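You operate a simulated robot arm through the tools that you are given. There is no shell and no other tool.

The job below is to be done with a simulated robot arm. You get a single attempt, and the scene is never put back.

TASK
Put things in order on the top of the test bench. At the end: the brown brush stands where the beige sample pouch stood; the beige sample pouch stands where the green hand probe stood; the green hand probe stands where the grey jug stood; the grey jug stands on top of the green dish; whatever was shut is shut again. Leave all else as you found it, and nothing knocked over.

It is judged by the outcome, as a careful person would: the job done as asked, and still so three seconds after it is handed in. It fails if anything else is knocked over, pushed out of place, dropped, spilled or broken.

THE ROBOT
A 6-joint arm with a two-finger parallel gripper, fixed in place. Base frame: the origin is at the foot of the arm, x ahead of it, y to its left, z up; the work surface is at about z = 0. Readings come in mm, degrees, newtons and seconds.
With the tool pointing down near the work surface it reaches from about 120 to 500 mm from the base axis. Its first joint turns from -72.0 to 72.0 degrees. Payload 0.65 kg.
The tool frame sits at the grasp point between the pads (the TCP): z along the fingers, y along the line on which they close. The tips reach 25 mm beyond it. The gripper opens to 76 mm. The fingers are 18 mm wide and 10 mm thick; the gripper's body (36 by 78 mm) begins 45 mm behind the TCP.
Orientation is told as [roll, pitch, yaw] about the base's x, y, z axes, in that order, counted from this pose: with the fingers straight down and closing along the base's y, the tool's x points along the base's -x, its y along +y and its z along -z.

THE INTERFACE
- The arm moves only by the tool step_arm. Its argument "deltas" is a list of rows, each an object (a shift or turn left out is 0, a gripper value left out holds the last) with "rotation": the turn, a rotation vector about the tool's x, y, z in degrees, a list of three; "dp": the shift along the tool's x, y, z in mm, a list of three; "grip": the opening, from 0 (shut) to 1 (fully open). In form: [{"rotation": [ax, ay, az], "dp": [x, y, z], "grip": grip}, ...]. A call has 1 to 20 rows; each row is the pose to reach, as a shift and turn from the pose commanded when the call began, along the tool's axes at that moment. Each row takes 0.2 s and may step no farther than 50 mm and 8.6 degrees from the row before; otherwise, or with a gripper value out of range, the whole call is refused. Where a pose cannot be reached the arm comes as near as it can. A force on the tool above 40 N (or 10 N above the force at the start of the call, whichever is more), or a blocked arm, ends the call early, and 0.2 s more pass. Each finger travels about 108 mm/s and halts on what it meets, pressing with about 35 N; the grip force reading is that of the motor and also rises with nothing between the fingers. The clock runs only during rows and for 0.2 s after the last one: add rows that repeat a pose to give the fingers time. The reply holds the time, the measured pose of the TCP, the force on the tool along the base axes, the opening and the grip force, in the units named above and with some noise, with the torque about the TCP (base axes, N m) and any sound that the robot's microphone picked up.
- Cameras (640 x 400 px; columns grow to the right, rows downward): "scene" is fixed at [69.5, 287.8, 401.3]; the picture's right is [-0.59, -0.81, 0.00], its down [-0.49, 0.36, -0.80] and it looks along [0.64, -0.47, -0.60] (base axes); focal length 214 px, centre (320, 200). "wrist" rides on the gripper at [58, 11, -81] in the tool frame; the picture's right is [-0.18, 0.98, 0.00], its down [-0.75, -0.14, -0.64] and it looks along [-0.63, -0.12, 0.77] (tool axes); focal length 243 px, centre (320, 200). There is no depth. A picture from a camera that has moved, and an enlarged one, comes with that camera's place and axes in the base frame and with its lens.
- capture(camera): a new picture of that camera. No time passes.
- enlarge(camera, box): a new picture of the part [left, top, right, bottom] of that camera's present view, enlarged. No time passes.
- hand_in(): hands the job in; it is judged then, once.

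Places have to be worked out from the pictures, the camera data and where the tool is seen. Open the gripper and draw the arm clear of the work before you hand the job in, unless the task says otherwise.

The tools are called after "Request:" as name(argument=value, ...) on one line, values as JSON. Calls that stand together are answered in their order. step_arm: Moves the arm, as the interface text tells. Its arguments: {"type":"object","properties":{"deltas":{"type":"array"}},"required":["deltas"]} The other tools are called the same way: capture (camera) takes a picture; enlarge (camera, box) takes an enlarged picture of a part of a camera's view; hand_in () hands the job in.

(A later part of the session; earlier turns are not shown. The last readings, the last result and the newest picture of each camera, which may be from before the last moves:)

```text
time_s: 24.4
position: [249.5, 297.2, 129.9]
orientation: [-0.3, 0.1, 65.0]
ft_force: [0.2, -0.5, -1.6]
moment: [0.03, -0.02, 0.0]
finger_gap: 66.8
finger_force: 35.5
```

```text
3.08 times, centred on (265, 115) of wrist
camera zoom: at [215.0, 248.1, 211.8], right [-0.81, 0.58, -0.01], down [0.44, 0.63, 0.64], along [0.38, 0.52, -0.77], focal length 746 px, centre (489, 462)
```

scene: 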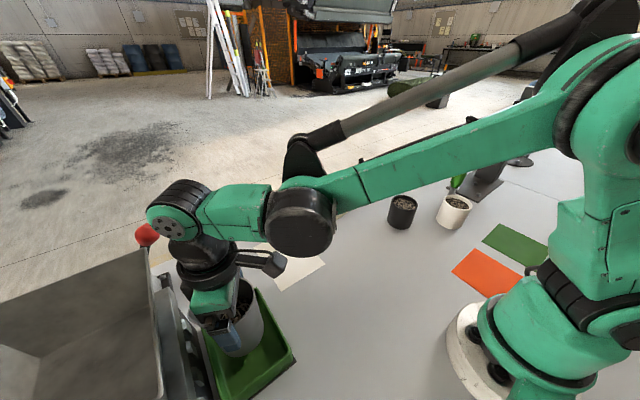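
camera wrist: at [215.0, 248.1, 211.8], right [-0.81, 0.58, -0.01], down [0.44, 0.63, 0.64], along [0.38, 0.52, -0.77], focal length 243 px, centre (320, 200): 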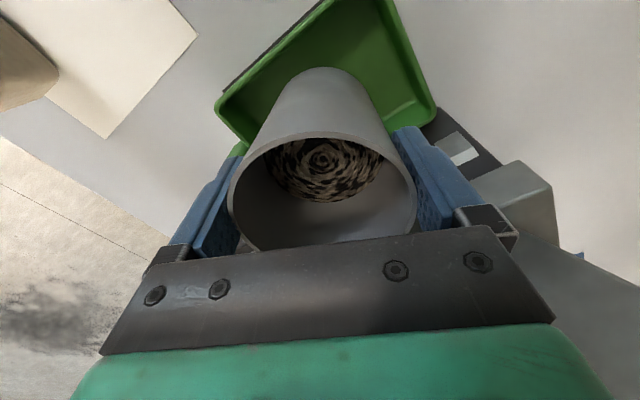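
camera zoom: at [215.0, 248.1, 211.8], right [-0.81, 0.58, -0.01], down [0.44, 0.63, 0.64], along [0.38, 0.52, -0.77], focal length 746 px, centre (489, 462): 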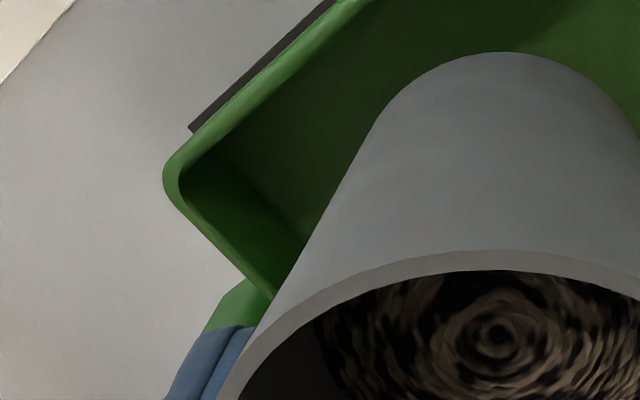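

Comparing the wrist pictures, the jug slid down about 28 mm in the grip at the first lift, and the contact pushed it back up about 13 mm. So its bottom now sits roughly 77 mm below the TCP. I'll raise it and draw it aside to inspect the dish and the jug.

Request:
step_arm(deltas=[{"dp": [0, 0, -15]}, {"dp": [0, 0, -35]}, {"dp": [10, 0, -50]}, {"dp": [35, 0, -60]}, {"dp": [65, 0, -60]}, {"dp": [90, 0, -60]}, {"dp": [100, 0, -60]}, {"dp": [100, 0, -60]}])

Request:
capture(camera="scene")

Request:
capture(camera="wrist")

```text
time_s: 26.2
position: [208.5, 206.9, 191.5]
orientation: [-0.3, 0.2, 65.0]
ft_force: [-0.1, 0.3, -2.1]
moment: [0.0, -0.03, 0.0]
finger_gap: 66.9
finger_force: 34.4
```

```text
taken
```

scene: 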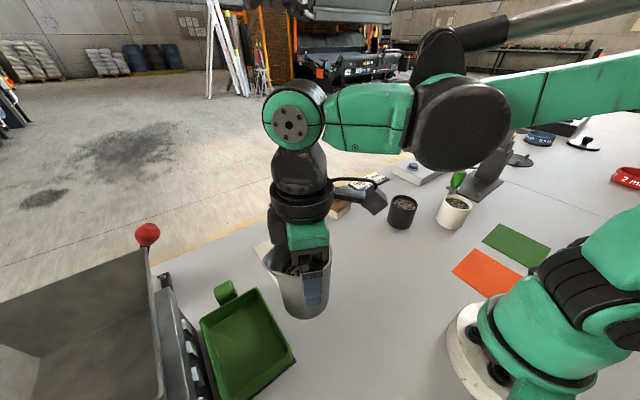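

```text
taken
camera wrist: at [172.5, 157.3, 272.6], right [-0.81, 0.58, -0.01], down [0.44, 0.63, 0.64], along [0.38, 0.52, -0.77], focal length 243 px, centre (320, 200)
```

wrist: 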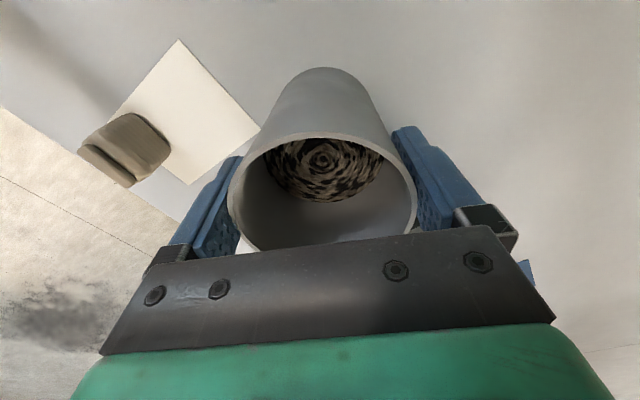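

Request:
enlarge(camera="scene", box=[150, 230, 350, 400])

Request:
enlarge(camera="scene", box=[240, 200, 360, 330])

Request:
enlarge(camera="wrist", box=[210, 50, 430, 260])

```text
2.35 times, centred on (250, 315) of scene
camera zoom: at [69.5, 287.8, 401.3], right [-0.59, -0.81, 0.0], down [-0.49, 0.36, -0.8], along [0.64, -0.47, -0.6], focal length 505 px, centre (485, -71)
```

zoom: 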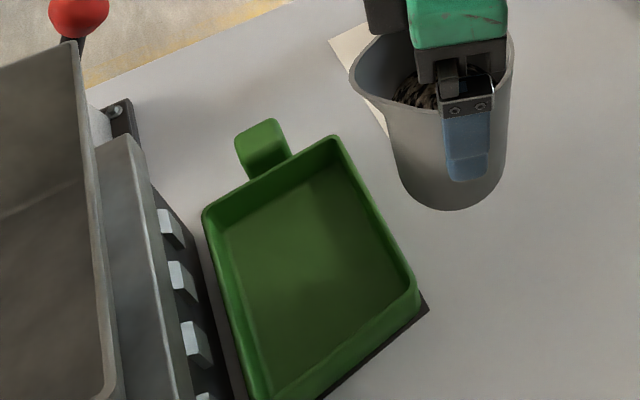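

```text
3.08 times, centred on (300, 265) of scene
camera zoom: at [69.5, 287.8, 401.3], right [-0.59, -0.81, 0.0], down [-0.49, 0.36, -0.8], along [0.64, -0.47, -0.6], focal length 660 px, centre (382, 0)
```

zoom: 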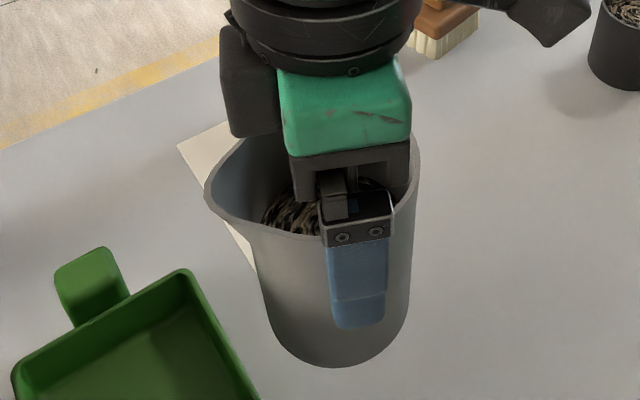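

```text
1.90 times, centred on (320, 155) of wrist
camera zoom: at [172.5, 157.3, 272.6], right [-0.81, 0.58, -0.01], down [0.44, 0.63, 0.64], along [0.38, 0.52, -0.77], focal length 462 px, centre (320, 286)
```

zoom: 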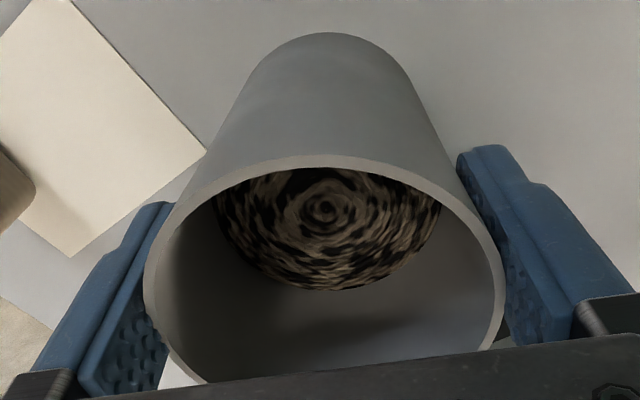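

The dish looks undisturbed, and the jug bottom appears to be about 77–83 mm below the TCP. I'll find that offset by touching the jug down gently on free bench near (215,140), which also lets me regrip it more firmly.

Request:
step_arm(deltas=[{"dp": [15, -9, 0]}, {"dp": [38, -22, 0]}, {"dp": [58, -34, 0]}, {"dp": [58, -34, 20]}, {"dp": [58, -34, 45]}, {"dp": [58, -34, 70]}, {"dp": [58, -34, 88]}, {"dp": [58, -34, 92]}, {"dp": [58, -34, 92]}])

Request:
capture(camera="scene")

```text
time_s: 28.2
position: [214.8, 139.9, 98.5]
orientation: [-0.3, 0.1, 65.0]
ft_force: [1.0, 0.1, -2.1]
moment: [-0.01, -0.01, 0.02]
finger_gap: 66.8
finger_force: 34.8
```

```text
taken
```

scene: 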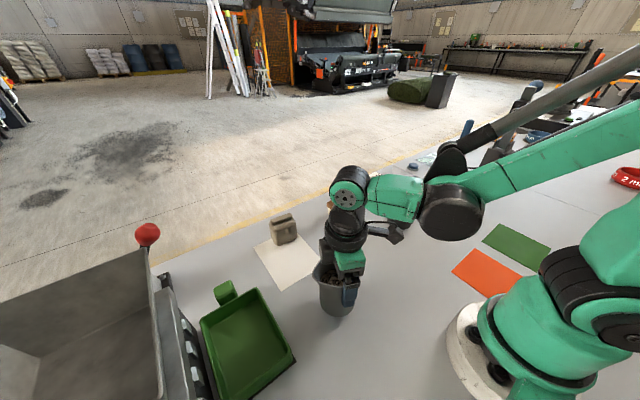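

The spot is clear. I'll lower the jug in small steps until it touches.

Request:
step_arm(deltas=[{"dp": [0, 0, 3]}, {"dp": [0, 0, 6]}, {"dp": [0, 0, 9]}, {"dp": [0, 0, 12]}])

```text
time_s: 29.2
position: [215.2, 138.8, 85.5]
orientation: [-0.2, 0.2, 65.0]
ft_force: [0.4, -0.3, -0.8]
moment: [-0.01, 0.02, -0.01]
finger_gap: 66.9
finger_force: 35.0
```

No contact yet at TCP z=85.5, so I'll continue with finer steps.

Request:
step_arm(deltas=[{"dp": [0, 0, 1.5]}, {"dp": [0, 0, 3]}, {"dp": [0, 0, 4.5]}])

```text
time_s: 30.0
position: [214.1, 139.6, 81.8]
orientation: [-0.3, 0.2, 65.0]
ft_force: [0.5, 0.3, -0.8]
moment: [-0.05, 0.04, -0.01]
finger_gap: 66.9
finger_force: 34.8
```

Still no clear contact at z≈82; I'm stepping down further.

Request:
step_arm(deltas=[{"dp": [0, 0, 1.5]}, {"dp": [0, 0, 3]}, {"dp": [0, 0, 3]}])

Request:
enlarge(camera="scene", box=[280, 220, 420, 340])

```text
time_s: 30.6
position: [215.6, 139.7, 79.6]
orientation: [-0.2, 0.1, 64.9]
ft_force: [-4.4, -0.6, 23.2]
moment: [-0.15, -0.44, -0.01]
finger_gap: 67.2
finger_force: 34.9
stopped in row 3: the force on the tool passed its limit at 60 N (the readings are from after the stop); the commanded pose is now the measured one
```

```text
3.33 times, centred on (350, 280) of scene
camera zoom: at [69.5, 287.8, 401.3], right [-0.59, -0.81, 0.0], down [-0.49, 0.36, -0.8], along [0.64, -0.47, -0.6], focal length 715 px, centre (220, -67)
```

zoom: 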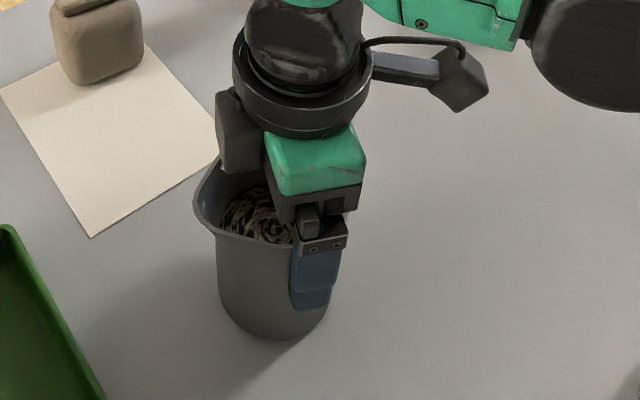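

The jug bottom is about 80 mm below the TCP, so the earlier contact surface in the dish was at z≈39, near the rim height rather than the visible floor. I'll look closely at the dish again while the jug rests on the bench.

Request:
enlarge(camera="scene", box=[190, 270, 310, 400])

Request:
capture(camera="wrist")

```text
3.08 times, centred on (250, 335) of scene
camera zoom: at [69.5, 287.8, 401.3], right [-0.59, -0.81, 0.0], down [-0.49, 0.36, -0.8], along [0.64, -0.47, -0.6], focal length 660 px, centre (535, -215)
```

zoom: 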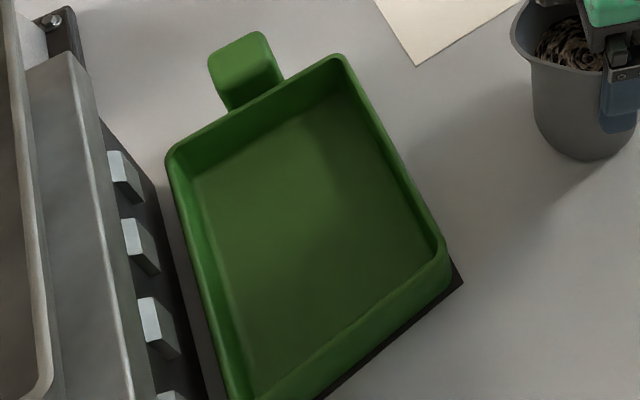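

```text
taken
camera wrist: at [179.3, 90.4, 161.6], right [-0.81, 0.58, -0.01], down [0.44, 0.63, 0.64], along [0.38, 0.52, -0.77], focal length 243 px, centre (320, 200)
```

wrist: 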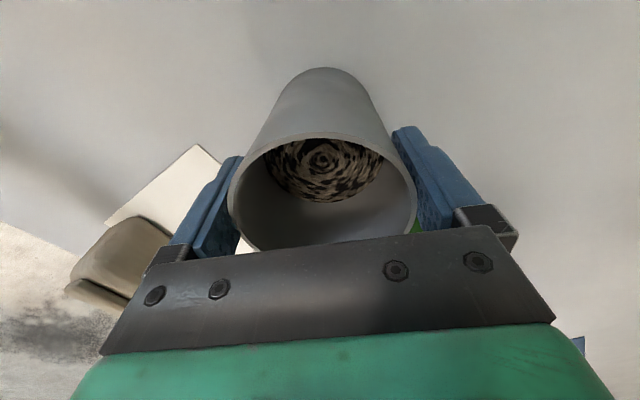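

The jug stands on the free bench and nothing visible lies in the dish. I'll open the gripper so the jug settles flat, then check it before regripping.

Request:
step_arm(deltas=[{"grip": 1}, {"grip": 1}, {"grip": 1}])

Request:
capture(camera="wrist")

Request:
enlarge(camera="scene", box=[280, 220, 420, 340])

```text
time_s: 31.4
position: [214.4, 139.6, 78.9]
orientation: [-0.4, 0.2, 65.0]
ft_force: [-0.4, 0.1, 7.5]
moment: [-0.1, -0.26, 0.0]
finger_gap: 75.9
finger_force: 0.0
```

```text
taken
camera wrist: at [179.3, 90.3, 161.4], right [-0.81, 0.58, 0.0], down [0.44, 0.63, 0.64], along [0.38, 0.52, -0.77], focal length 243 px, centre (320, 200)
```

wrist: 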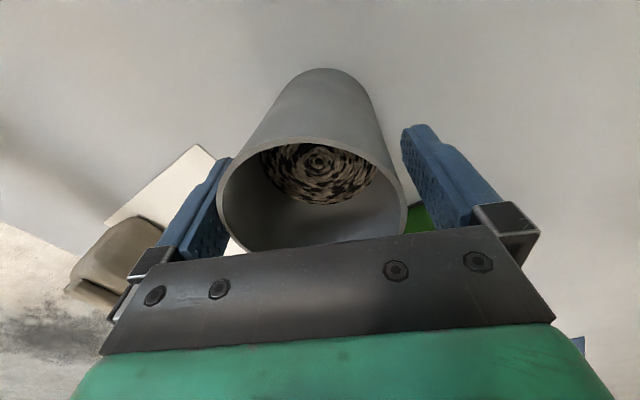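

```text
3.33 times, centred on (350, 280) of scene
camera zoom: at [69.5, 287.8, 401.3], right [-0.59, -0.81, 0.0], down [-0.49, 0.36, -0.8], along [0.64, -0.47, -0.6], focal length 715 px, centre (220, -67)
```

zoom: 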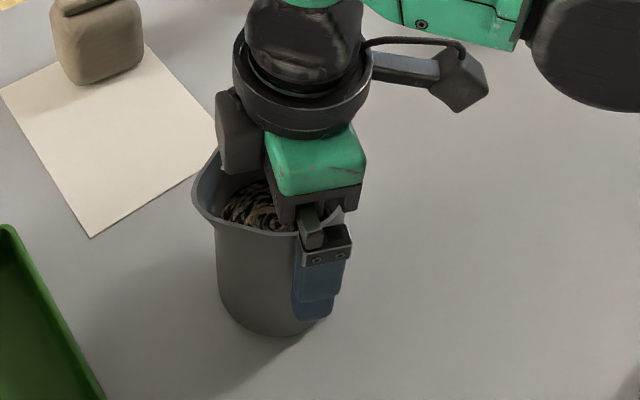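

A residual 7.5 N remains at the left finger, so the jug is leaning lightly against it. I'll back up very slowly and watch how the force changes.

Request:
step_arm(deltas=[{"dp": [0, 0, -1]}, {"dp": [0, 0, -2]}, {"dp": [0, 0, -2]}])

Request:
capture(camera="wrist")

Request:
enlarge(camera="scene", box=[280, 220, 420, 340])

```text
time_s: 32.2
position: [214.9, 138.9, 81.6]
orientation: [-0.3, 0.1, 65.0]
ft_force: [0.0, 0.2, 0.8]
moment: [-0.02, 0.0, -0.01]
finger_gap: 76.0
finger_force: 0.1
```

```text
taken
camera wrist: at [179.4, 90.3, 163.6], right [-0.81, 0.58, 0.0], down [0.44, 0.63, 0.64], along [0.38, 0.52, -0.77], focal length 243 px, centre (320, 200)
```

wrist: 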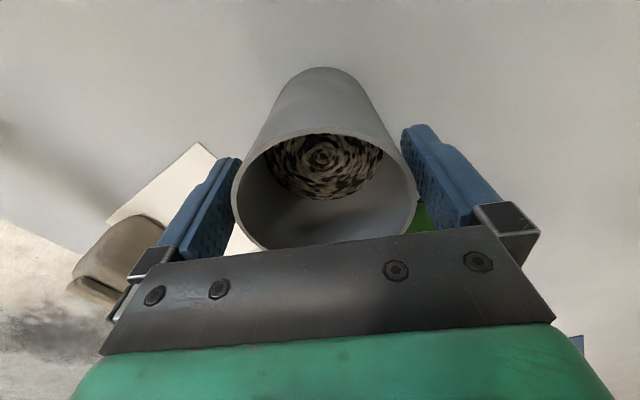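

```text
3.33 times, centred on (350, 280) of scene
camera zoom: at [69.5, 287.8, 401.3], right [-0.59, -0.81, 0.0], down [-0.49, 0.36, -0.8], along [0.64, -0.47, -0.6], focal length 715 px, centre (220, -67)
```

zoom: 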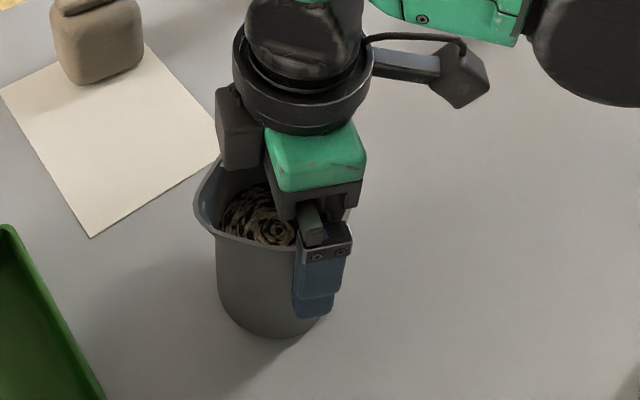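

The jug now stands free and upright between the fingers. I'll regrip with the TCP about 10 mm below the rim so the pads themselves take the load.

Request:
step_arm(deltas=[{"dp": [0, 1.5, -4], "grip": 1}, {"dp": [0, 1.5, -4], "grip": 0}, {"dp": [0, 1.5, -4], "grip": 0}, {"dp": [0, 1.5, -4], "grip": 0}, {"dp": [0, 1.5, -4], "grip": 0}])

Request:
capture(camera="wrist")

```text
time_s: 33.4
position: [214.5, 140.0, 85.5]
orientation: [-0.2, 0.2, 65.0]
ft_force: [-0.1, 0.0, 0.4]
moment: [-0.01, 0.01, 0.04]
finger_gap: 66.9
finger_force: 34.9
```

```text
taken
camera wrist: at [178.0, 91.0, 167.5], right [-0.81, 0.58, 0.0], down [0.44, 0.63, 0.64], along [0.38, 0.52, -0.77], focal length 243 px, centre (320, 200)
```

wrist: 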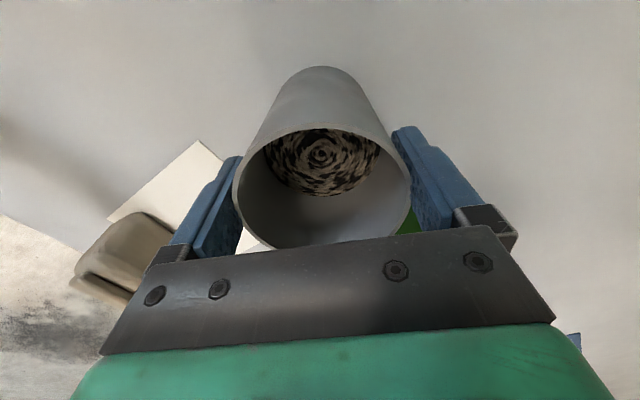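

It's gripped at a gap of 66.9 mm. I'm lifting slowly and will compare the wrist view for slip.

Request:
step_arm(deltas=[{"dp": [0, 0, -2]}, {"dp": [0, 0, -6]}, {"dp": [0, 0, -12]}, {"dp": [0, 0, -20]}, {"dp": [0, 0, -20]}])

Request:
capture(camera="wrist")

Request:
enlarge(camera="scene", box=[280, 220, 420, 340])

```text
time_s: 34.6
position: [212.8, 140.4, 106.5]
orientation: [-0.2, 0.2, 65.0]
ft_force: [-0.2, 0.9, -2.1]
moment: [-0.02, 0.02, 0.01]
finger_gap: 66.8
finger_force: 34.6
```

```text
taken
camera wrist: at [177.8, 90.8, 187.7], right [-0.81, 0.58, 0.0], down [0.44, 0.63, 0.64], along [0.38, 0.52, -0.77], focal length 243 px, centre (320, 200)
```

wrist: 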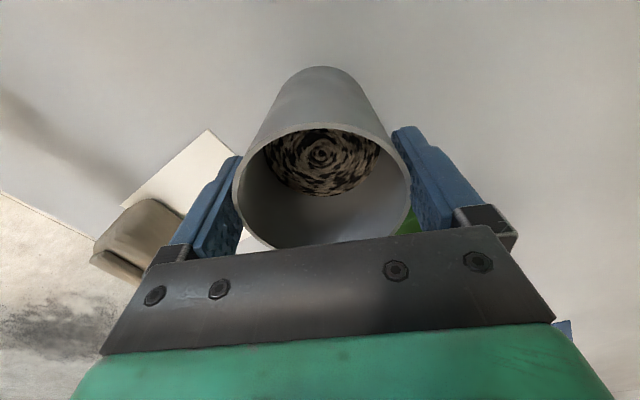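

```text
3.33 times, centred on (350, 280) of scene
camera zoom: at [69.5, 287.8, 401.3], right [-0.59, -0.81, 0.0], down [-0.49, 0.36, -0.8], along [0.64, -0.47, -0.6], focal length 715 px, centre (220, -67)
```

zoom: 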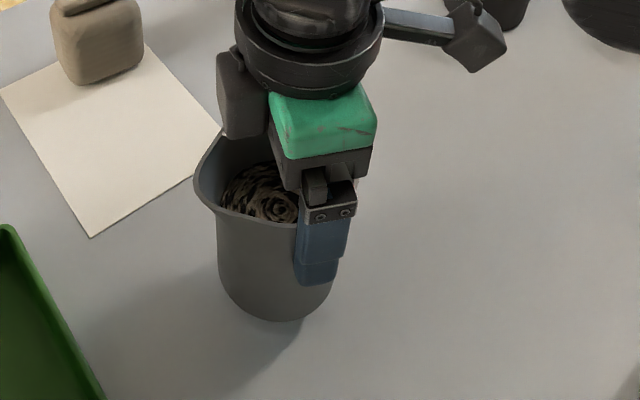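

There's no slip this time; the jug bottom is 85.5 mm below the TCP. I'm raising it and carrying it over the dish centre (248,297).

Request:
step_arm(deltas=[{"dp": [0, 0, -8]}, {"dp": [0, 0, -24]}, {"dp": [0, 0, -44]}, {"dp": [0, 0, -64]}, {"dp": [0, 0, -80]}, {"dp": [-8, 1.8, -88]}, {"dp": [-26, 5.7, -88]}, {"dp": [-50, 11, -88]}, {"dp": [-75, 16.4, -88]}, {"dp": [-100, 22, -88]}, {"dp": [-125, 27.3, -88]}, {"dp": [-145, 31.7, -88]}, {"dp": [-154, 33.7, -88]}, {"dp": [-156.8, 34.3, -88]}, {"dp": [-156.8, 34.3, -88]}])

Request:
capture(camera="wrist")

```text
time_s: 37.8
position: [248.5, 298.9, 193.6]
orientation: [-0.1, 0.2, 65.0]
ft_force: [-0.1, -0.8, -1.0]
moment: [-0.02, 0.03, -0.01]
finger_gap: 67.0
finger_force: 35.0
```

```text
taken
camera wrist: at [213.1, 248.5, 274.7], right [-0.81, 0.58, 0.0], down [0.44, 0.63, 0.64], along [0.38, 0.52, -0.77], focal length 243 px, centre (320, 200)
```

wrist: 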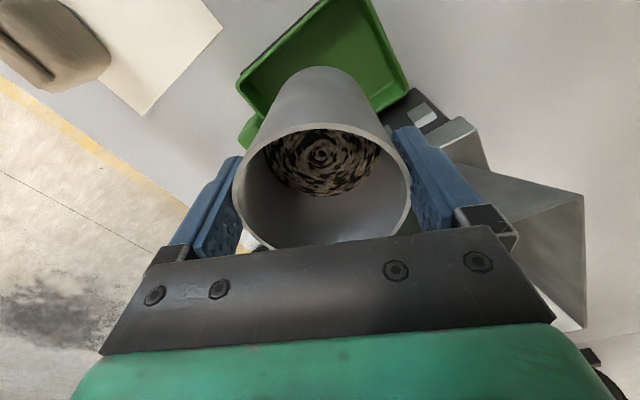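

The jug is above the dish. I'll descend to about 9 mm above the earlier contact level and then go slower.

Request:
step_arm(deltas=[{"dp": [0, 0, 10]}, {"dp": [0, 0, 25]}, {"dp": [0, 0, 40]}, {"dp": [0, 0, 52]}, {"dp": [0, 0, 59]}, {"dp": [0, 0, 59]}])

Request:
enlarge(camera="scene", box=[150, 230, 330, 390])

```text
time_s: 39.2
position: [249.0, 296.8, 134.0]
orientation: [-0.2, 0.2, 65.2]
ft_force: [-0.2, -0.5, -1.7]
moment: [0.01, 0.04, 0.04]
finger_gap: 66.7
finger_force: 35.4
```

```text
2.50 times, centred on (240, 310) of scene
camera zoom: at [69.5, 287.8, 401.3], right [-0.59, -0.81, 0.0], down [-0.49, 0.36, -0.8], along [0.64, -0.47, -0.6], focal length 536 px, centre (520, -75)
```

zoom: 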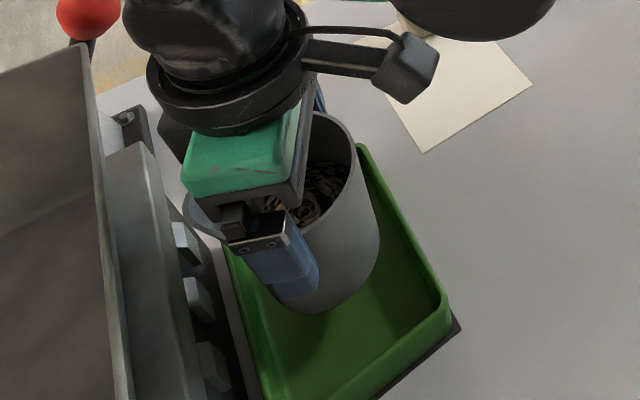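

No contact yet and the gripper is clear of the hopper. I'm going down in 1.5 mm steps now.

Request:
step_arm(deltas=[{"dp": [0, 0, 1.5]}, {"dp": [0, 0, 3]}, {"dp": [0, 0, 4.5]}, {"dp": [0, 0, 6]}])

```text
time_s: 40.2
position: [248.3, 296.8, 126.8]
orientation: [-0.2, 0.2, 65.0]
ft_force: [-0.8, -0.5, -0.9]
moment: [-0.04, 0.0, 0.02]
finger_gap: 66.8
finger_force: 35.0
```

Still free at TCP z≈127, which puts the jug bottom at about z=41. Continuing down.

Request:
step_arm(deltas=[{"dp": [0, 0, 1]}, {"dp": [0, 0, 2]}, {"dp": [0, 0, 3]}, {"dp": [0, 0, 4]}])

```text
time_s: 41.2
position: [248.5, 297.0, 123.4]
orientation: [-0.3, 0.1, 65.0]
ft_force: [-0.4, -1.5, 29.8]
moment: [0.13, 0.02, -0.03]
finger_gap: 66.7
finger_force: 35.2
```

There's firm contact at TCP z≈123.4, centred under the jug, so the supporting surface is at z≈38. I'll look at it before letting go.

Request:
enlarge(camera="scene", box=[180, 250, 320, 390])

Request:
enlarge(camera="wrist", box=[200, 0, 480, 200])

```text
2.86 times, centred on (250, 320) of scene
camera zoom: at [69.4, 287.8, 401.4], right [-0.59, -0.81, 0.0], down [-0.49, 0.36, -0.8], along [0.64, -0.47, -0.6], focal length 613 px, centre (520, -143)
```

zoom: 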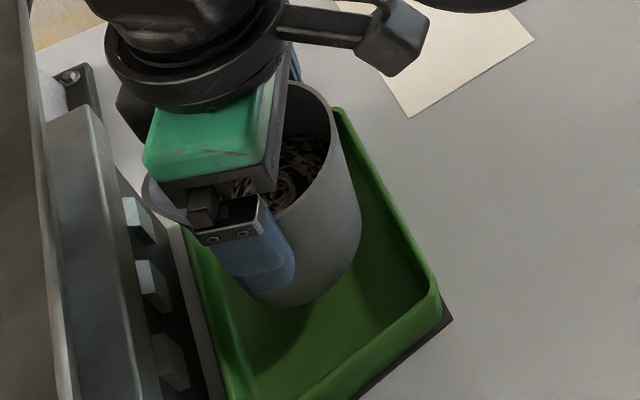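

```text
2.00 times, centred on (340, 100) of wrist
camera zoom: at [213.1, 247.7, 206.3], right [-0.81, 0.58, -0.01], down [0.44, 0.63, 0.64], along [0.38, 0.52, -0.77], focal length 485 px, centre (280, 400)
```

zoom: 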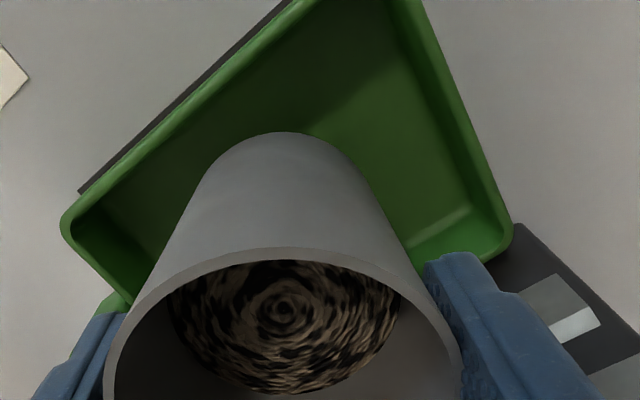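

The contact is flat and centred, so the jug rests on top of the dish. I'll ease the pressing force before opening.

Request:
step_arm(deltas=[{"dp": [0, 0, -0.6]}, {"dp": [0, 0, -0.9]}])

```text
time_s: 41.8
position: [249.0, 298.1, 124.7]
orientation: [-0.3, 0.3, 64.9]
ft_force: [2.4, -0.1, 7.7]
moment: [0.09, -0.1, -0.05]
finger_gap: 66.6
finger_force: 35.2
```

The pressing force is down to about 8 N. I'll ease off a touch more and open the fingers gradually.

Request:
step_arm(deltas=[{"dp": [0, 0, -0.4]}, {"dp": [0, 0, -0.4], "grip": 0.9}, {"dp": [0, 0, -0.4], "grip": 0.93}, {"dp": [0, 0, -0.4], "grip": 0.96}, {"dp": [0, 0, -0.4], "grip": 1}, {"dp": [0, 0, -0.4], "grip": 1}])

Request:
capture(camera="wrist")

Request:
enlarge(camera="scene", box=[180, 250, 320, 390])

```text
time_s: 43.2
position: [247.2, 297.0, 125.0]
orientation: [-0.2, 0.2, 65.0]
ft_force: [-1.0, 0.9, -0.2]
moment: [0.01, 0.0, -0.01]
finger_gap: 76.0
finger_force: 0.1
```

```text
taken
camera wrist: at [212.8, 247.8, 207.1], right [-0.81, 0.58, 0.0], down [0.44, 0.63, 0.64], along [0.38, 0.52, -0.77], focal length 243 px, centre (320, 200)
```

wrist: 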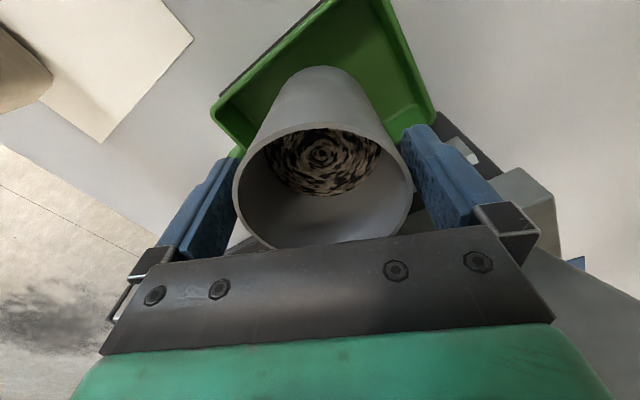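

```text
2.86 times, centred on (250, 320) of scene
camera zoom: at [69.5, 287.8, 401.3], right [-0.59, -0.81, 0.0], down [-0.49, 0.36, -0.8], along [0.64, -0.47, -0.6], focal length 613 px, centre (520, -143)
```

zoom: 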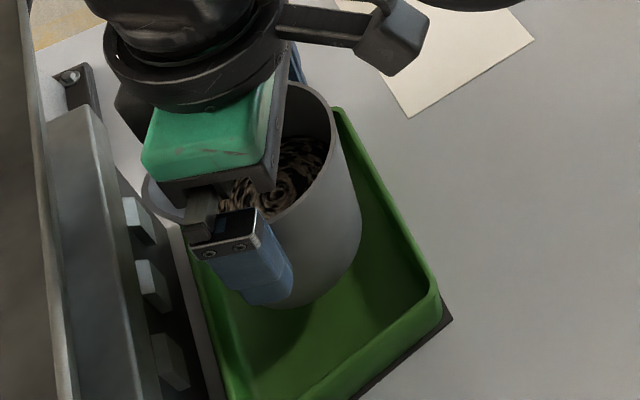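

The jug stands still after release with no force left. I'll withdraw straight up, slowly at first.

Request:
step_arm(deltas=[{"dp": [0, 0, -6]}, {"dp": [0, 0, -16]}, {"dp": [0, 0, -30]}, {"dp": [0, 0, -55]}, {"dp": [0, 0, -85]}, {"dp": [0, 0, -115]}, {"dp": [0, 0, -125]}, {"dp": [0, 0, -125]}])

Request:
capture(camera="wrist")

Request:
enlarge(camera="scene", box=[160, 220, 340, 400])

```text
time_s: 45.0
position: [250.0, 296.4, 250.5]
orientation: [-0.2, 0.2, 64.9]
ft_force: [-0.1, 0.5, 0.5]
moment: [0.02, 0.01, -0.02]
finger_gap: 76.0
finger_force: 0.1
```

```text
taken
camera wrist: at [213.1, 248.3, 331.6], right [-0.81, 0.58, 0.0], down [0.44, 0.63, 0.64], along [0.38, 0.52, -0.77], focal length 243 px, centre (320, 200)
```

wrist: 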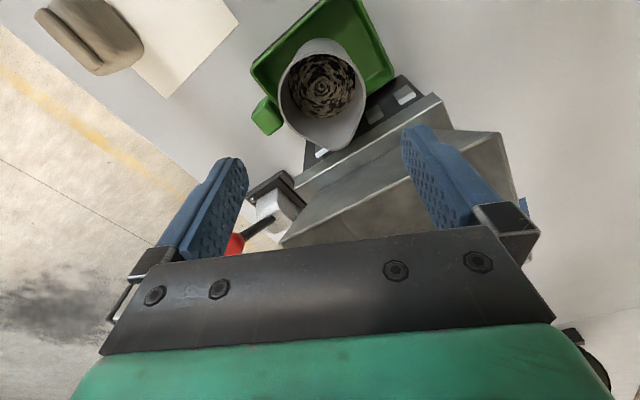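

```text
2.22 times, centred on (250, 310) of scene
camera zoom: at [69.5, 287.8, 401.3], right [-0.59, -0.81, 0.0], down [-0.49, 0.36, -0.8], along [0.64, -0.47, -0.6], focal length 477 px, centre (476, -44)
```

zoom: 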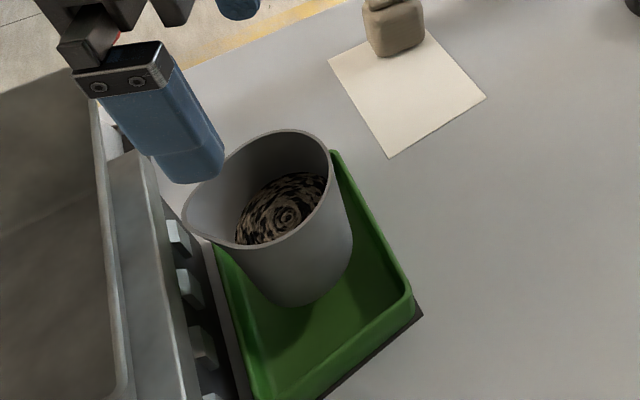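

The jug stands securely on the green dish. Next I'll swing across to look at the green probe closely before taking it.

Request:
step_arm(deltas=[{"dp": [34, -10.3, 0], "rotation": [0, 0, 7.7]}, {"dp": [68, -20.7, 2], "rotation": [0, 0, 15.3]}, {"dp": [102, -31, 5], "rotation": [0, 0, 23]}, {"dp": [136, -41.4, 9], "rotation": [0, 0, 30.7]}, {"dp": [170, -51.7, 13], "rotation": [0, 0, 38.3]}, {"dp": [204, -62, 17], "rotation": [0, 0, 46]}, {"dp": [238, -72.4, 21], "rotation": [0, 0, 53.7]}, {"dp": [272, -82.7, 25], "rotation": [0, 0, 61.3]}, {"dp": [306, -93.1, 29], "rotation": [0, 0, 69]}, {"dp": [340, -103.4, 33], "rotation": [0, 0, 76.7]}, {"dp": [374, -113.7, 37], "rotation": [0, 0, 84.3]}, {"dp": [408, -124.1, 41], "rotation": [0, 0, 92]}, {"dp": [442, -134.4, 45], "rotation": [0, 0, 99.7]}, {"dp": [476, -144.8, 48], "rotation": [0, 0, 107.3]}, {"dp": [510, -155.1, 50], "rotation": [0, 0, 115]}, {"dp": [510, -155.1, 50], "rotation": [0, 0, 115]}])

Request:
capture(camera="wrist")

Request:
capture(camera="scene")

```text
time_s: 48.4
position: [173.4, -231.4, 202.2]
orientation: [-0.1, -0.3, -50.2]
ft_force: [0.1, 0.1, -0.2]
moment: [0.01, -0.04, 0.0]
finger_gap: 75.9
finger_force: 0.0
```

```text
taken
camera wrist: at [142.9, -180.5, 283.9], right [0.87, 0.49, 0.0], down [0.37, -0.66, 0.65], along [0.32, -0.56, -0.76], focal length 243 px, centre (320, 200)
```

wrist: 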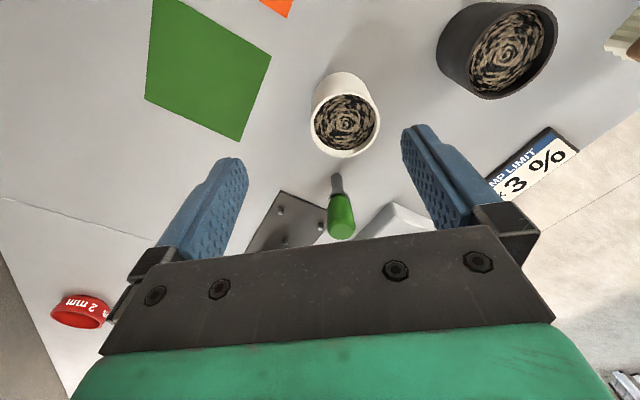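

```text
taken
```

scene: 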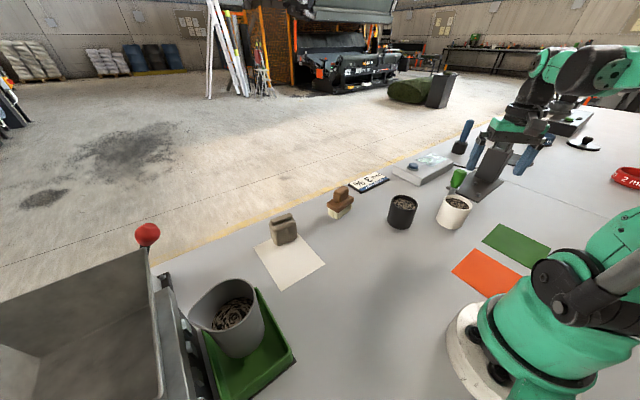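

Request:
enlarge(camera="wrist", box=[250, 60, 430, 245])

Request:
enlarge(camera="scene", box=[400, 130, 540, 230])

```text
2.16 times, centred on (340, 152) of wrist
camera zoom: at [142.9, -180.5, 283.9], right [0.87, 0.49, 0.0], down [0.37, -0.66, 0.65], along [0.32, -0.56, -0.76], focal length 525 px, centre (277, 303)
```

zoom: 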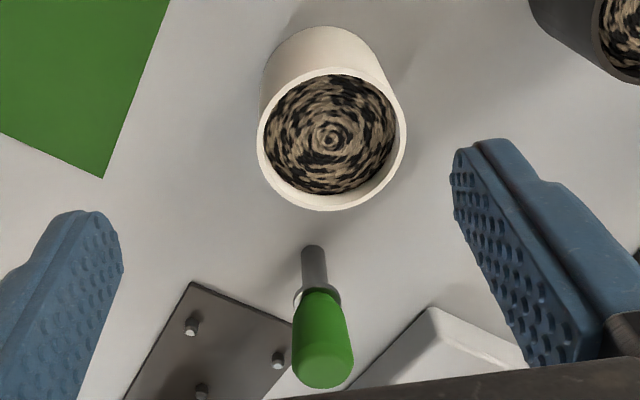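

```text
4.00 times, centred on (470, 180) of scene
camera zoom: at [69.5, 287.8, 401.3], right [-0.59, -0.81, 0.0], down [-0.49, 0.36, -0.8], along [0.64, -0.47, -0.6], focal length 858 px, centre (-280, 280)
```

zoom: 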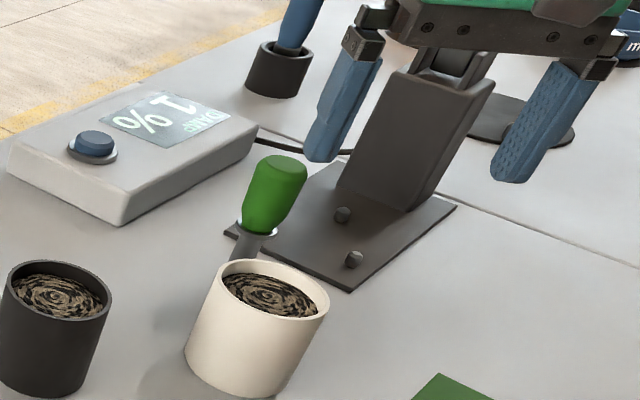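

The probe's stem base is at about (262.5,-342.6) with its top at z≈103 and the handle widest near the top. I'll move above it at z≈180 and check alignment.

Request:
step_arm(deltas=[{"dp": [-30, -0.6, 5], "rotation": [0, 0, 1]}, {"dp": [-65, -1.3, 10], "rotation": [0, 0, 2]}, {"dp": [-100, -2, 15], "rotation": [0, 0, 2]}, {"dp": [-130, -2.6, 22], "rotation": [0, 0, 2]}, {"dp": [-142.4, -2.8, 22], "rotation": [0, 0, 2]}, {"dp": [-142.4, -2.8, 22], "rotation": [0, 0, 2]}])

Request:
capture(camera="wrist")

Request:
capture(camera="scene")

```text
time_s: 49.8
position: [263.1, -341.4, 182.5]
orientation: [-0.1, -0.3, -51.9]
ft_force: [1.0, -1.4, -0.5]
moment: [-0.01, 0.01, -0.01]
finger_gap: 76.1
finger_force: 0.0
```

```text
taken
camera wrist: at [234.3, -290.1, 262.9], right [0.89, 0.46, 0.0], down [0.35, -0.68, 0.65], along [0.3, -0.58, -0.76], focal length 243 px, centre (320, 200)
```

wrist: 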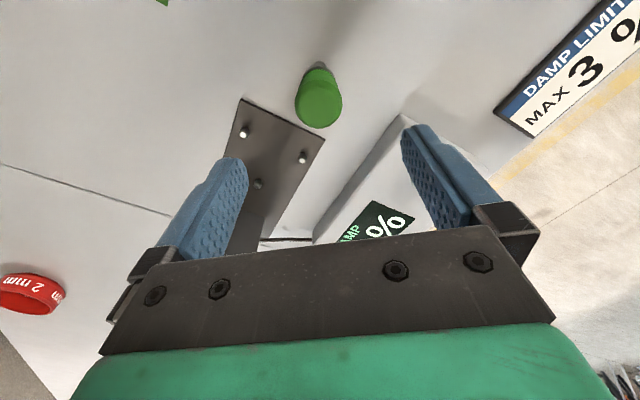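

```text
taken
```

scene: 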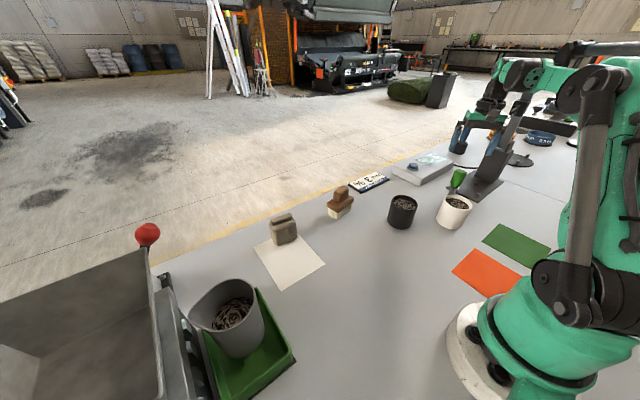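

Request:
enlarge(camera="wrist", box=[260, 40, 380, 140])

Request:
enlarge(camera="scene", box=[420, 60, 580, 220])

```text
4.00 times, centred on (320, 90) of wrist
camera zoom: at [234.3, -290.1, 262.9], right [0.89, 0.46, 0.0], down [0.35, -0.68, 0.65], along [0.3, -0.58, -0.76], focal length 970 px, centre (320, 640)
```

zoom: 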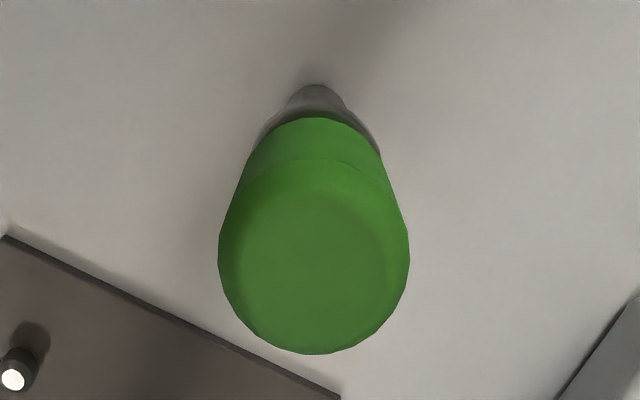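

```text
2.50 times, centred on (500, 140) of scene
camera zoom: at [69.5, 287.8, 401.3], right [-0.59, -0.81, 0.0], down [-0.49, 0.36, -0.8], along [0.64, -0.47, -0.6], focal length 536 px, centre (-130, 350)
```

zoom: 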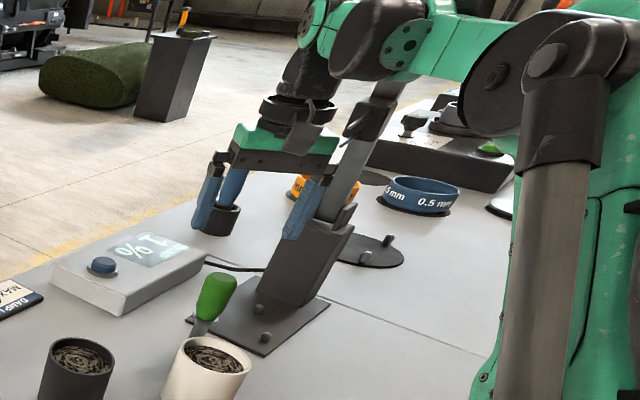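

The probe axis is at about (261.2,-342.7) with a top diameter of about 33. I'll shift about 1.5 mm and descend to grip the handle at z≈86, near its widest part.

Request:
step_arm(deltas=[{"dp": [0, -1.6, 20]}, {"dp": [0, -1.6, 45]}, {"dp": [0, -1.6, 68]}, {"dp": [0, -1.6, 85]}, {"dp": [0, -1.6, 96]}, {"dp": [0, -1.6, 96]}])

Request:
capture(camera="wrist")

Request:
enlarge(camera="scene", box=[400, 100, 560, 220])

```text
time_s: 51.2
position: [262.0, -343.5, 84.8]
orientation: [-0.1, -0.3, -51.9]
ft_force: [0.0, 0.5, 0.0]
moment: [-0.01, 0.02, -0.03]
finger_gap: 76.1
finger_force: 0.0
```

```text
taken
camera wrist: at [233.7, -291.7, 167.1], right [0.89, 0.46, 0.0], down [0.35, -0.68, 0.65], along [0.3, -0.57, -0.76], focal length 243 px, centre (320, 200)
```

wrist: 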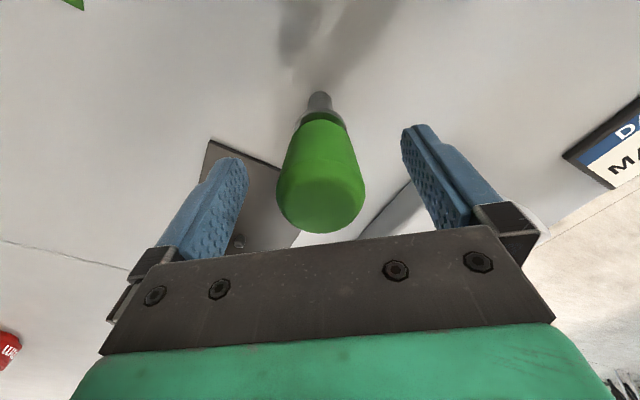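

```text
3.33 times, centred on (480, 160) of scene
camera zoom: at [69.5, 287.8, 401.3], right [-0.59, -0.81, 0.0], down [-0.49, 0.36, -0.8], along [0.64, -0.47, -0.6], focal length 715 px, centre (-213, 333)
```

zoom: 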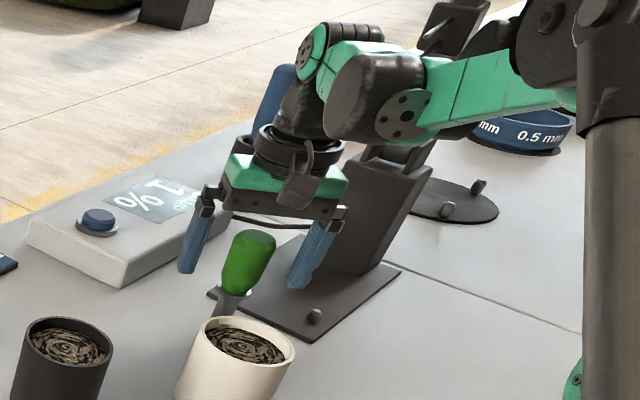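

The handle is centred between the fingers at the TCP. I'm closing gradually.

Request:
step_arm(deltas=[{"grip": 0.7}, {"grip": 0.55}, {"grip": 0.48}, {"grip": 0.44}, {"grip": 0.3}, {"grip": 0.1}, {"grip": 0}, {"grip": 0}])

Request:
capture(camera="wrist")

```text
time_s: 53.0
position: [263.2, -341.9, 85.9]
orientation: [0.0, -0.3, -52.0]
ft_force: [1.0, -0.4, 0.8]
moment: [0.01, 0.02, -0.03]
finger_gap: 30.1
finger_force: 35.1
```

```text
taken
camera wrist: at [233.7, -291.7, 167.3], right [0.89, 0.46, 0.0], down [0.35, -0.68, 0.65], along [0.3, -0.57, -0.76], focal length 243 px, centre (320, 200)
```

wrist: 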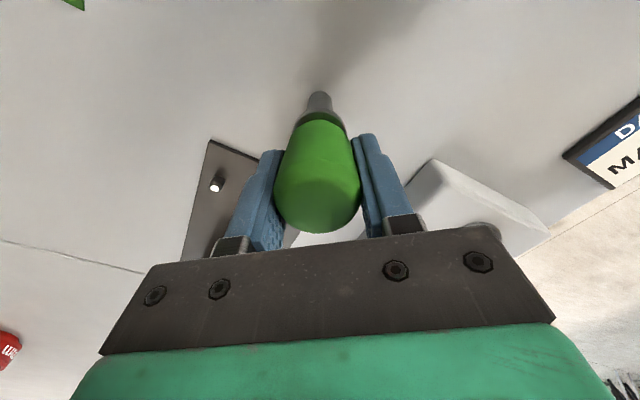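

The probe is gripped at a gap of 30.1 mm, with the stem base still in the same spot in the picture. I'm lifting slowly and checking for slip or tilt.

Request:
step_arm(deltas=[{"dp": [0, 0, -2]}, {"dp": [0, 0, -6]}, {"dp": [0, 0, -12]}, {"dp": [0, 0, -20]}, {"dp": [0, 0, -30]}, {"dp": [0, 0, -30]}])

Request:
capture(camera="wrist")

Request:
enlarge(camera="scene", box=[400, 100, 560, 220])

```text
time_s: 54.4
position: [262.0, -342.9, 115.0]
orientation: [-0.2, -0.3, -52.1]
ft_force: [-0.8, -0.4, -0.9]
moment: [0.01, 0.01, 0.02]
finger_gap: 30.0
finger_force: 35.3
```

```text
taken
camera wrist: at [233.5, -291.2, 197.1], right [0.89, 0.46, 0.0], down [0.35, -0.68, 0.65], along [0.3, -0.57, -0.76], focal length 243 px, centre (320, 200)
```

wrist: 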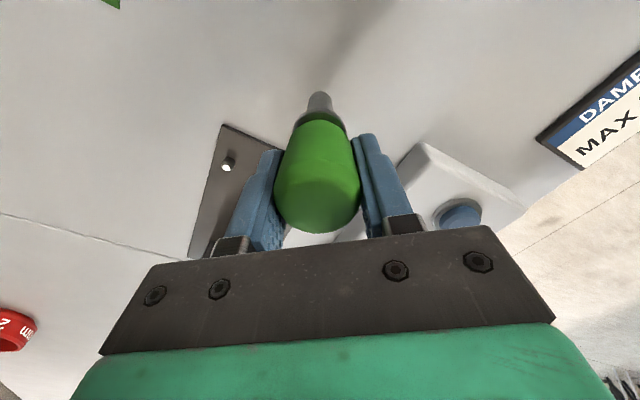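

```text
3.33 times, centred on (480, 160) of scene
camera zoom: at [69.5, 287.8, 401.3], right [-0.59, -0.81, 0.0], down [-0.49, 0.36, -0.8], along [0.64, -0.47, -0.6], focal length 715 px, centre (-213, 333)
```

zoom: 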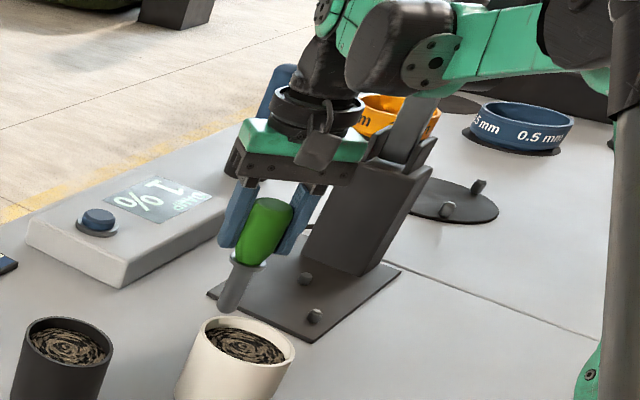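

There's no slip and the stem hangs vertically. I'll raise it and carry it to above the jug's old place (370.5,-254).

Request:
step_arm(deltas=[{"dp": [0, 0, -10]}, {"dp": [0, 0, -28]}, {"dp": [0, 0, -42]}, {"dp": [0.2, 6, -45]}, {"dp": [0.5, 20, -45]}, {"dp": [1, 42, -45]}, {"dp": [1.5, 66, -45]}, {"dp": [2.1, 90, -45]}, {"dp": [2.6, 114, -45]}, {"dp": [3, 131, -45]}, {"dp": [3.2, 138, -45]}, {"dp": [3.2, 139.6, -45]}, {"dp": [3.2, 139.6, -45]}])

Request:
capture(camera="wrist")

Request:
capture(camera="scene")

```text
time_s: 57.2
position: [370.2, -253.6, 160.5]
orientation: [0.0, -0.2, -52.0]
ft_force: [-0.1, -0.1, -0.8]
moment: [-0.04, -0.01, 0.0]
finger_gap: 29.9
finger_force: 35.3
```

```text
taken
camera wrist: at [341.1, -202.3, 242.1], right [0.89, 0.46, 0.0], down [0.35, -0.68, 0.65], along [0.3, -0.57, -0.76], focal length 243 px, centre (320, 200)
```

wrist: 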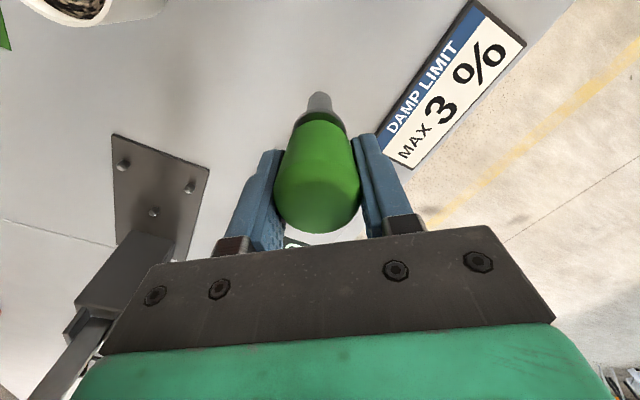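

```text
taken
```

scene: 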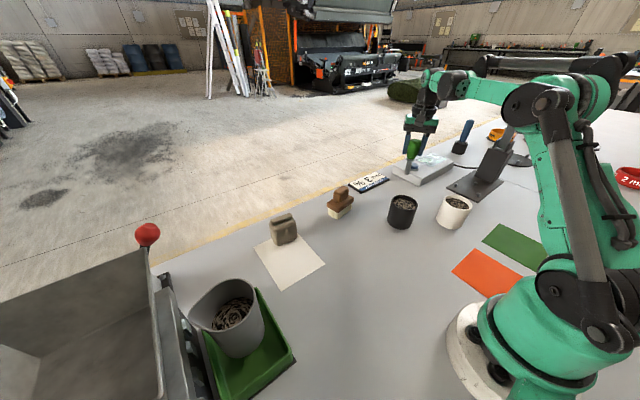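

It's above the target with the probe steady. I'm descending to about 6 mm above the bench.

Request:
step_arm(deltas=[{"dp": [0, 0, 10]}, {"dp": [0, 0, 28]}, {"dp": [0, 0, 46]}, {"dp": [0, 0, 60]}, {"dp": [0, 0, 69]}, {"dp": [0, 0, 69]}])

Request:
enlarge(camera="scene", box=[350, 110, 480, 220])

```text
time_s: 58.6
position: [370.6, -254.7, 90.6]
orientation: [-0.1, -0.2, -52.0]
ft_force: [0.5, 0.2, -1.1]
moment: [-0.01, 0.0, 0.0]
finger_gap: 30.0
finger_force: 35.6
```

```text
3.64 times, centred on (415, 165) of scene
camera zoom: at [69.5, 287.8, 401.3], right [-0.59, -0.81, 0.0], down [-0.49, 0.36, -0.8], along [0.64, -0.47, -0.6], focal length 780 px, centre (-26, 327)
```

zoom: 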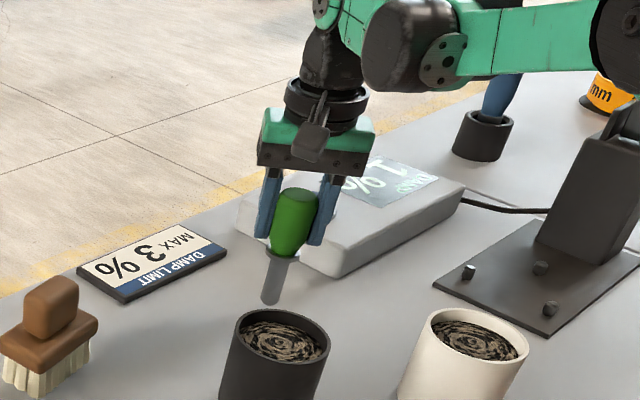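

Now the final approach in 1 mm steps until it touches.

Request:
step_arm(deltas=[{"dp": [0, 0, 1]}, {"dp": [0, 0, 2]}, {"dp": [0, 0, 3]}, {"dp": [0, 0, 4]}])

```text
time_s: 59.6
position: [370.1, -254.4, 86.4]
orientation: [-0.2, -0.3, -52.1]
ft_force: [-0.3, -0.6, -1.6]
moment: [0.02, -0.02, 0.03]
finger_gap: 30.1
finger_force: 35.4
```

Request:
step_arm(deltas=[{"dp": [0, 0, 0.5]}, {"dp": [0, 0, 1]}, {"dp": [0, 0, 1.2]}])

```text
time_s: 60.4
position: [369.5, -254.5, 85.4]
orientation: [-0.1, -0.4, -52.0]
ft_force: [0.0, -0.8, 0.6]
moment: [-0.03, 0.0, 0.0]
finger_gap: 30.1
finger_force: 35.2
```

The force is just turning positive, so I'm nudging down another 0.6 mm.

Request:
step_arm(deltas=[{"dp": [0, 0, 0.3]}, {"dp": [0, 0, 0.6]}, {"dp": [0, 0, 0.6]}])

Request:
capture(camera="wrist")

```text
time_s: 61.2
position: [370.1, -255.9, 85.8]
orientation: [-0.1, -0.4, -52.1]
ft_force: [0.4, -0.9, 28.0]
moment: [0.05, 0.09, 0.01]
finger_gap: 29.9
finger_force: 34.9
```

```text
taken
camera wrist: at [341.5, -202.7, 167.1], right [0.89, 0.46, 0.0], down [0.35, -0.68, 0.65], along [0.3, -0.58, -0.76], focal length 243 px, centre (320, 200)
```

wrist: 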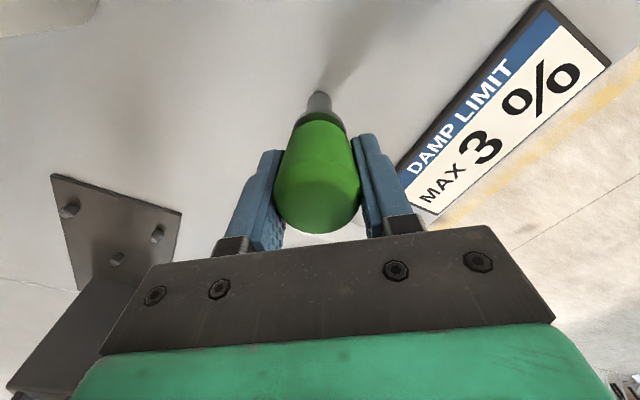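

It's firmly on the bench at 28 N. I'll ease off about 0.5 mm before opening.

Request:
step_arm(deltas=[{"dp": [0, 0, -0.3]}, {"dp": [0, 0, -0.45]}])

```text
time_s: 61.8
position: [369.2, -254.6, 85.7]
orientation: [0.0, -0.4, -52.1]
ft_force: [1.9, 0.0, 18.6]
moment: [0.07, -0.05, -0.02]
finger_gap: 29.9
finger_force: 34.7
```

Request:
step_arm(deltas=[{"dp": [0, 0, -0.3]}, {"dp": [0, 0, -0.5]}])

```text
time_s: 62.4
position: [370.4, -255.0, 86.0]
orientation: [-0.2, -0.3, -52.0]
ft_force: [0.3, 0.3, -1.2]
moment: [0.02, -0.02, 0.0]
finger_gap: 30.0
finger_force: 35.1
```

The load is back on the gripper, so I'm lowering 0.3 mm for light contact and then opening gradually.

Request:
step_arm(deltas=[{"dp": [0, 0, 0.3]}, {"dp": [0, 0, 0.3]}])

```text
time_s: 63.0
position: [369.0, -253.9, 85.9]
orientation: [-0.1, -0.3, -52.1]
ft_force: [-0.1, -0.3, -2.6]
moment: [0.0, 0.0, 0.0]
finger_gap: 29.9
finger_force: 34.9
```

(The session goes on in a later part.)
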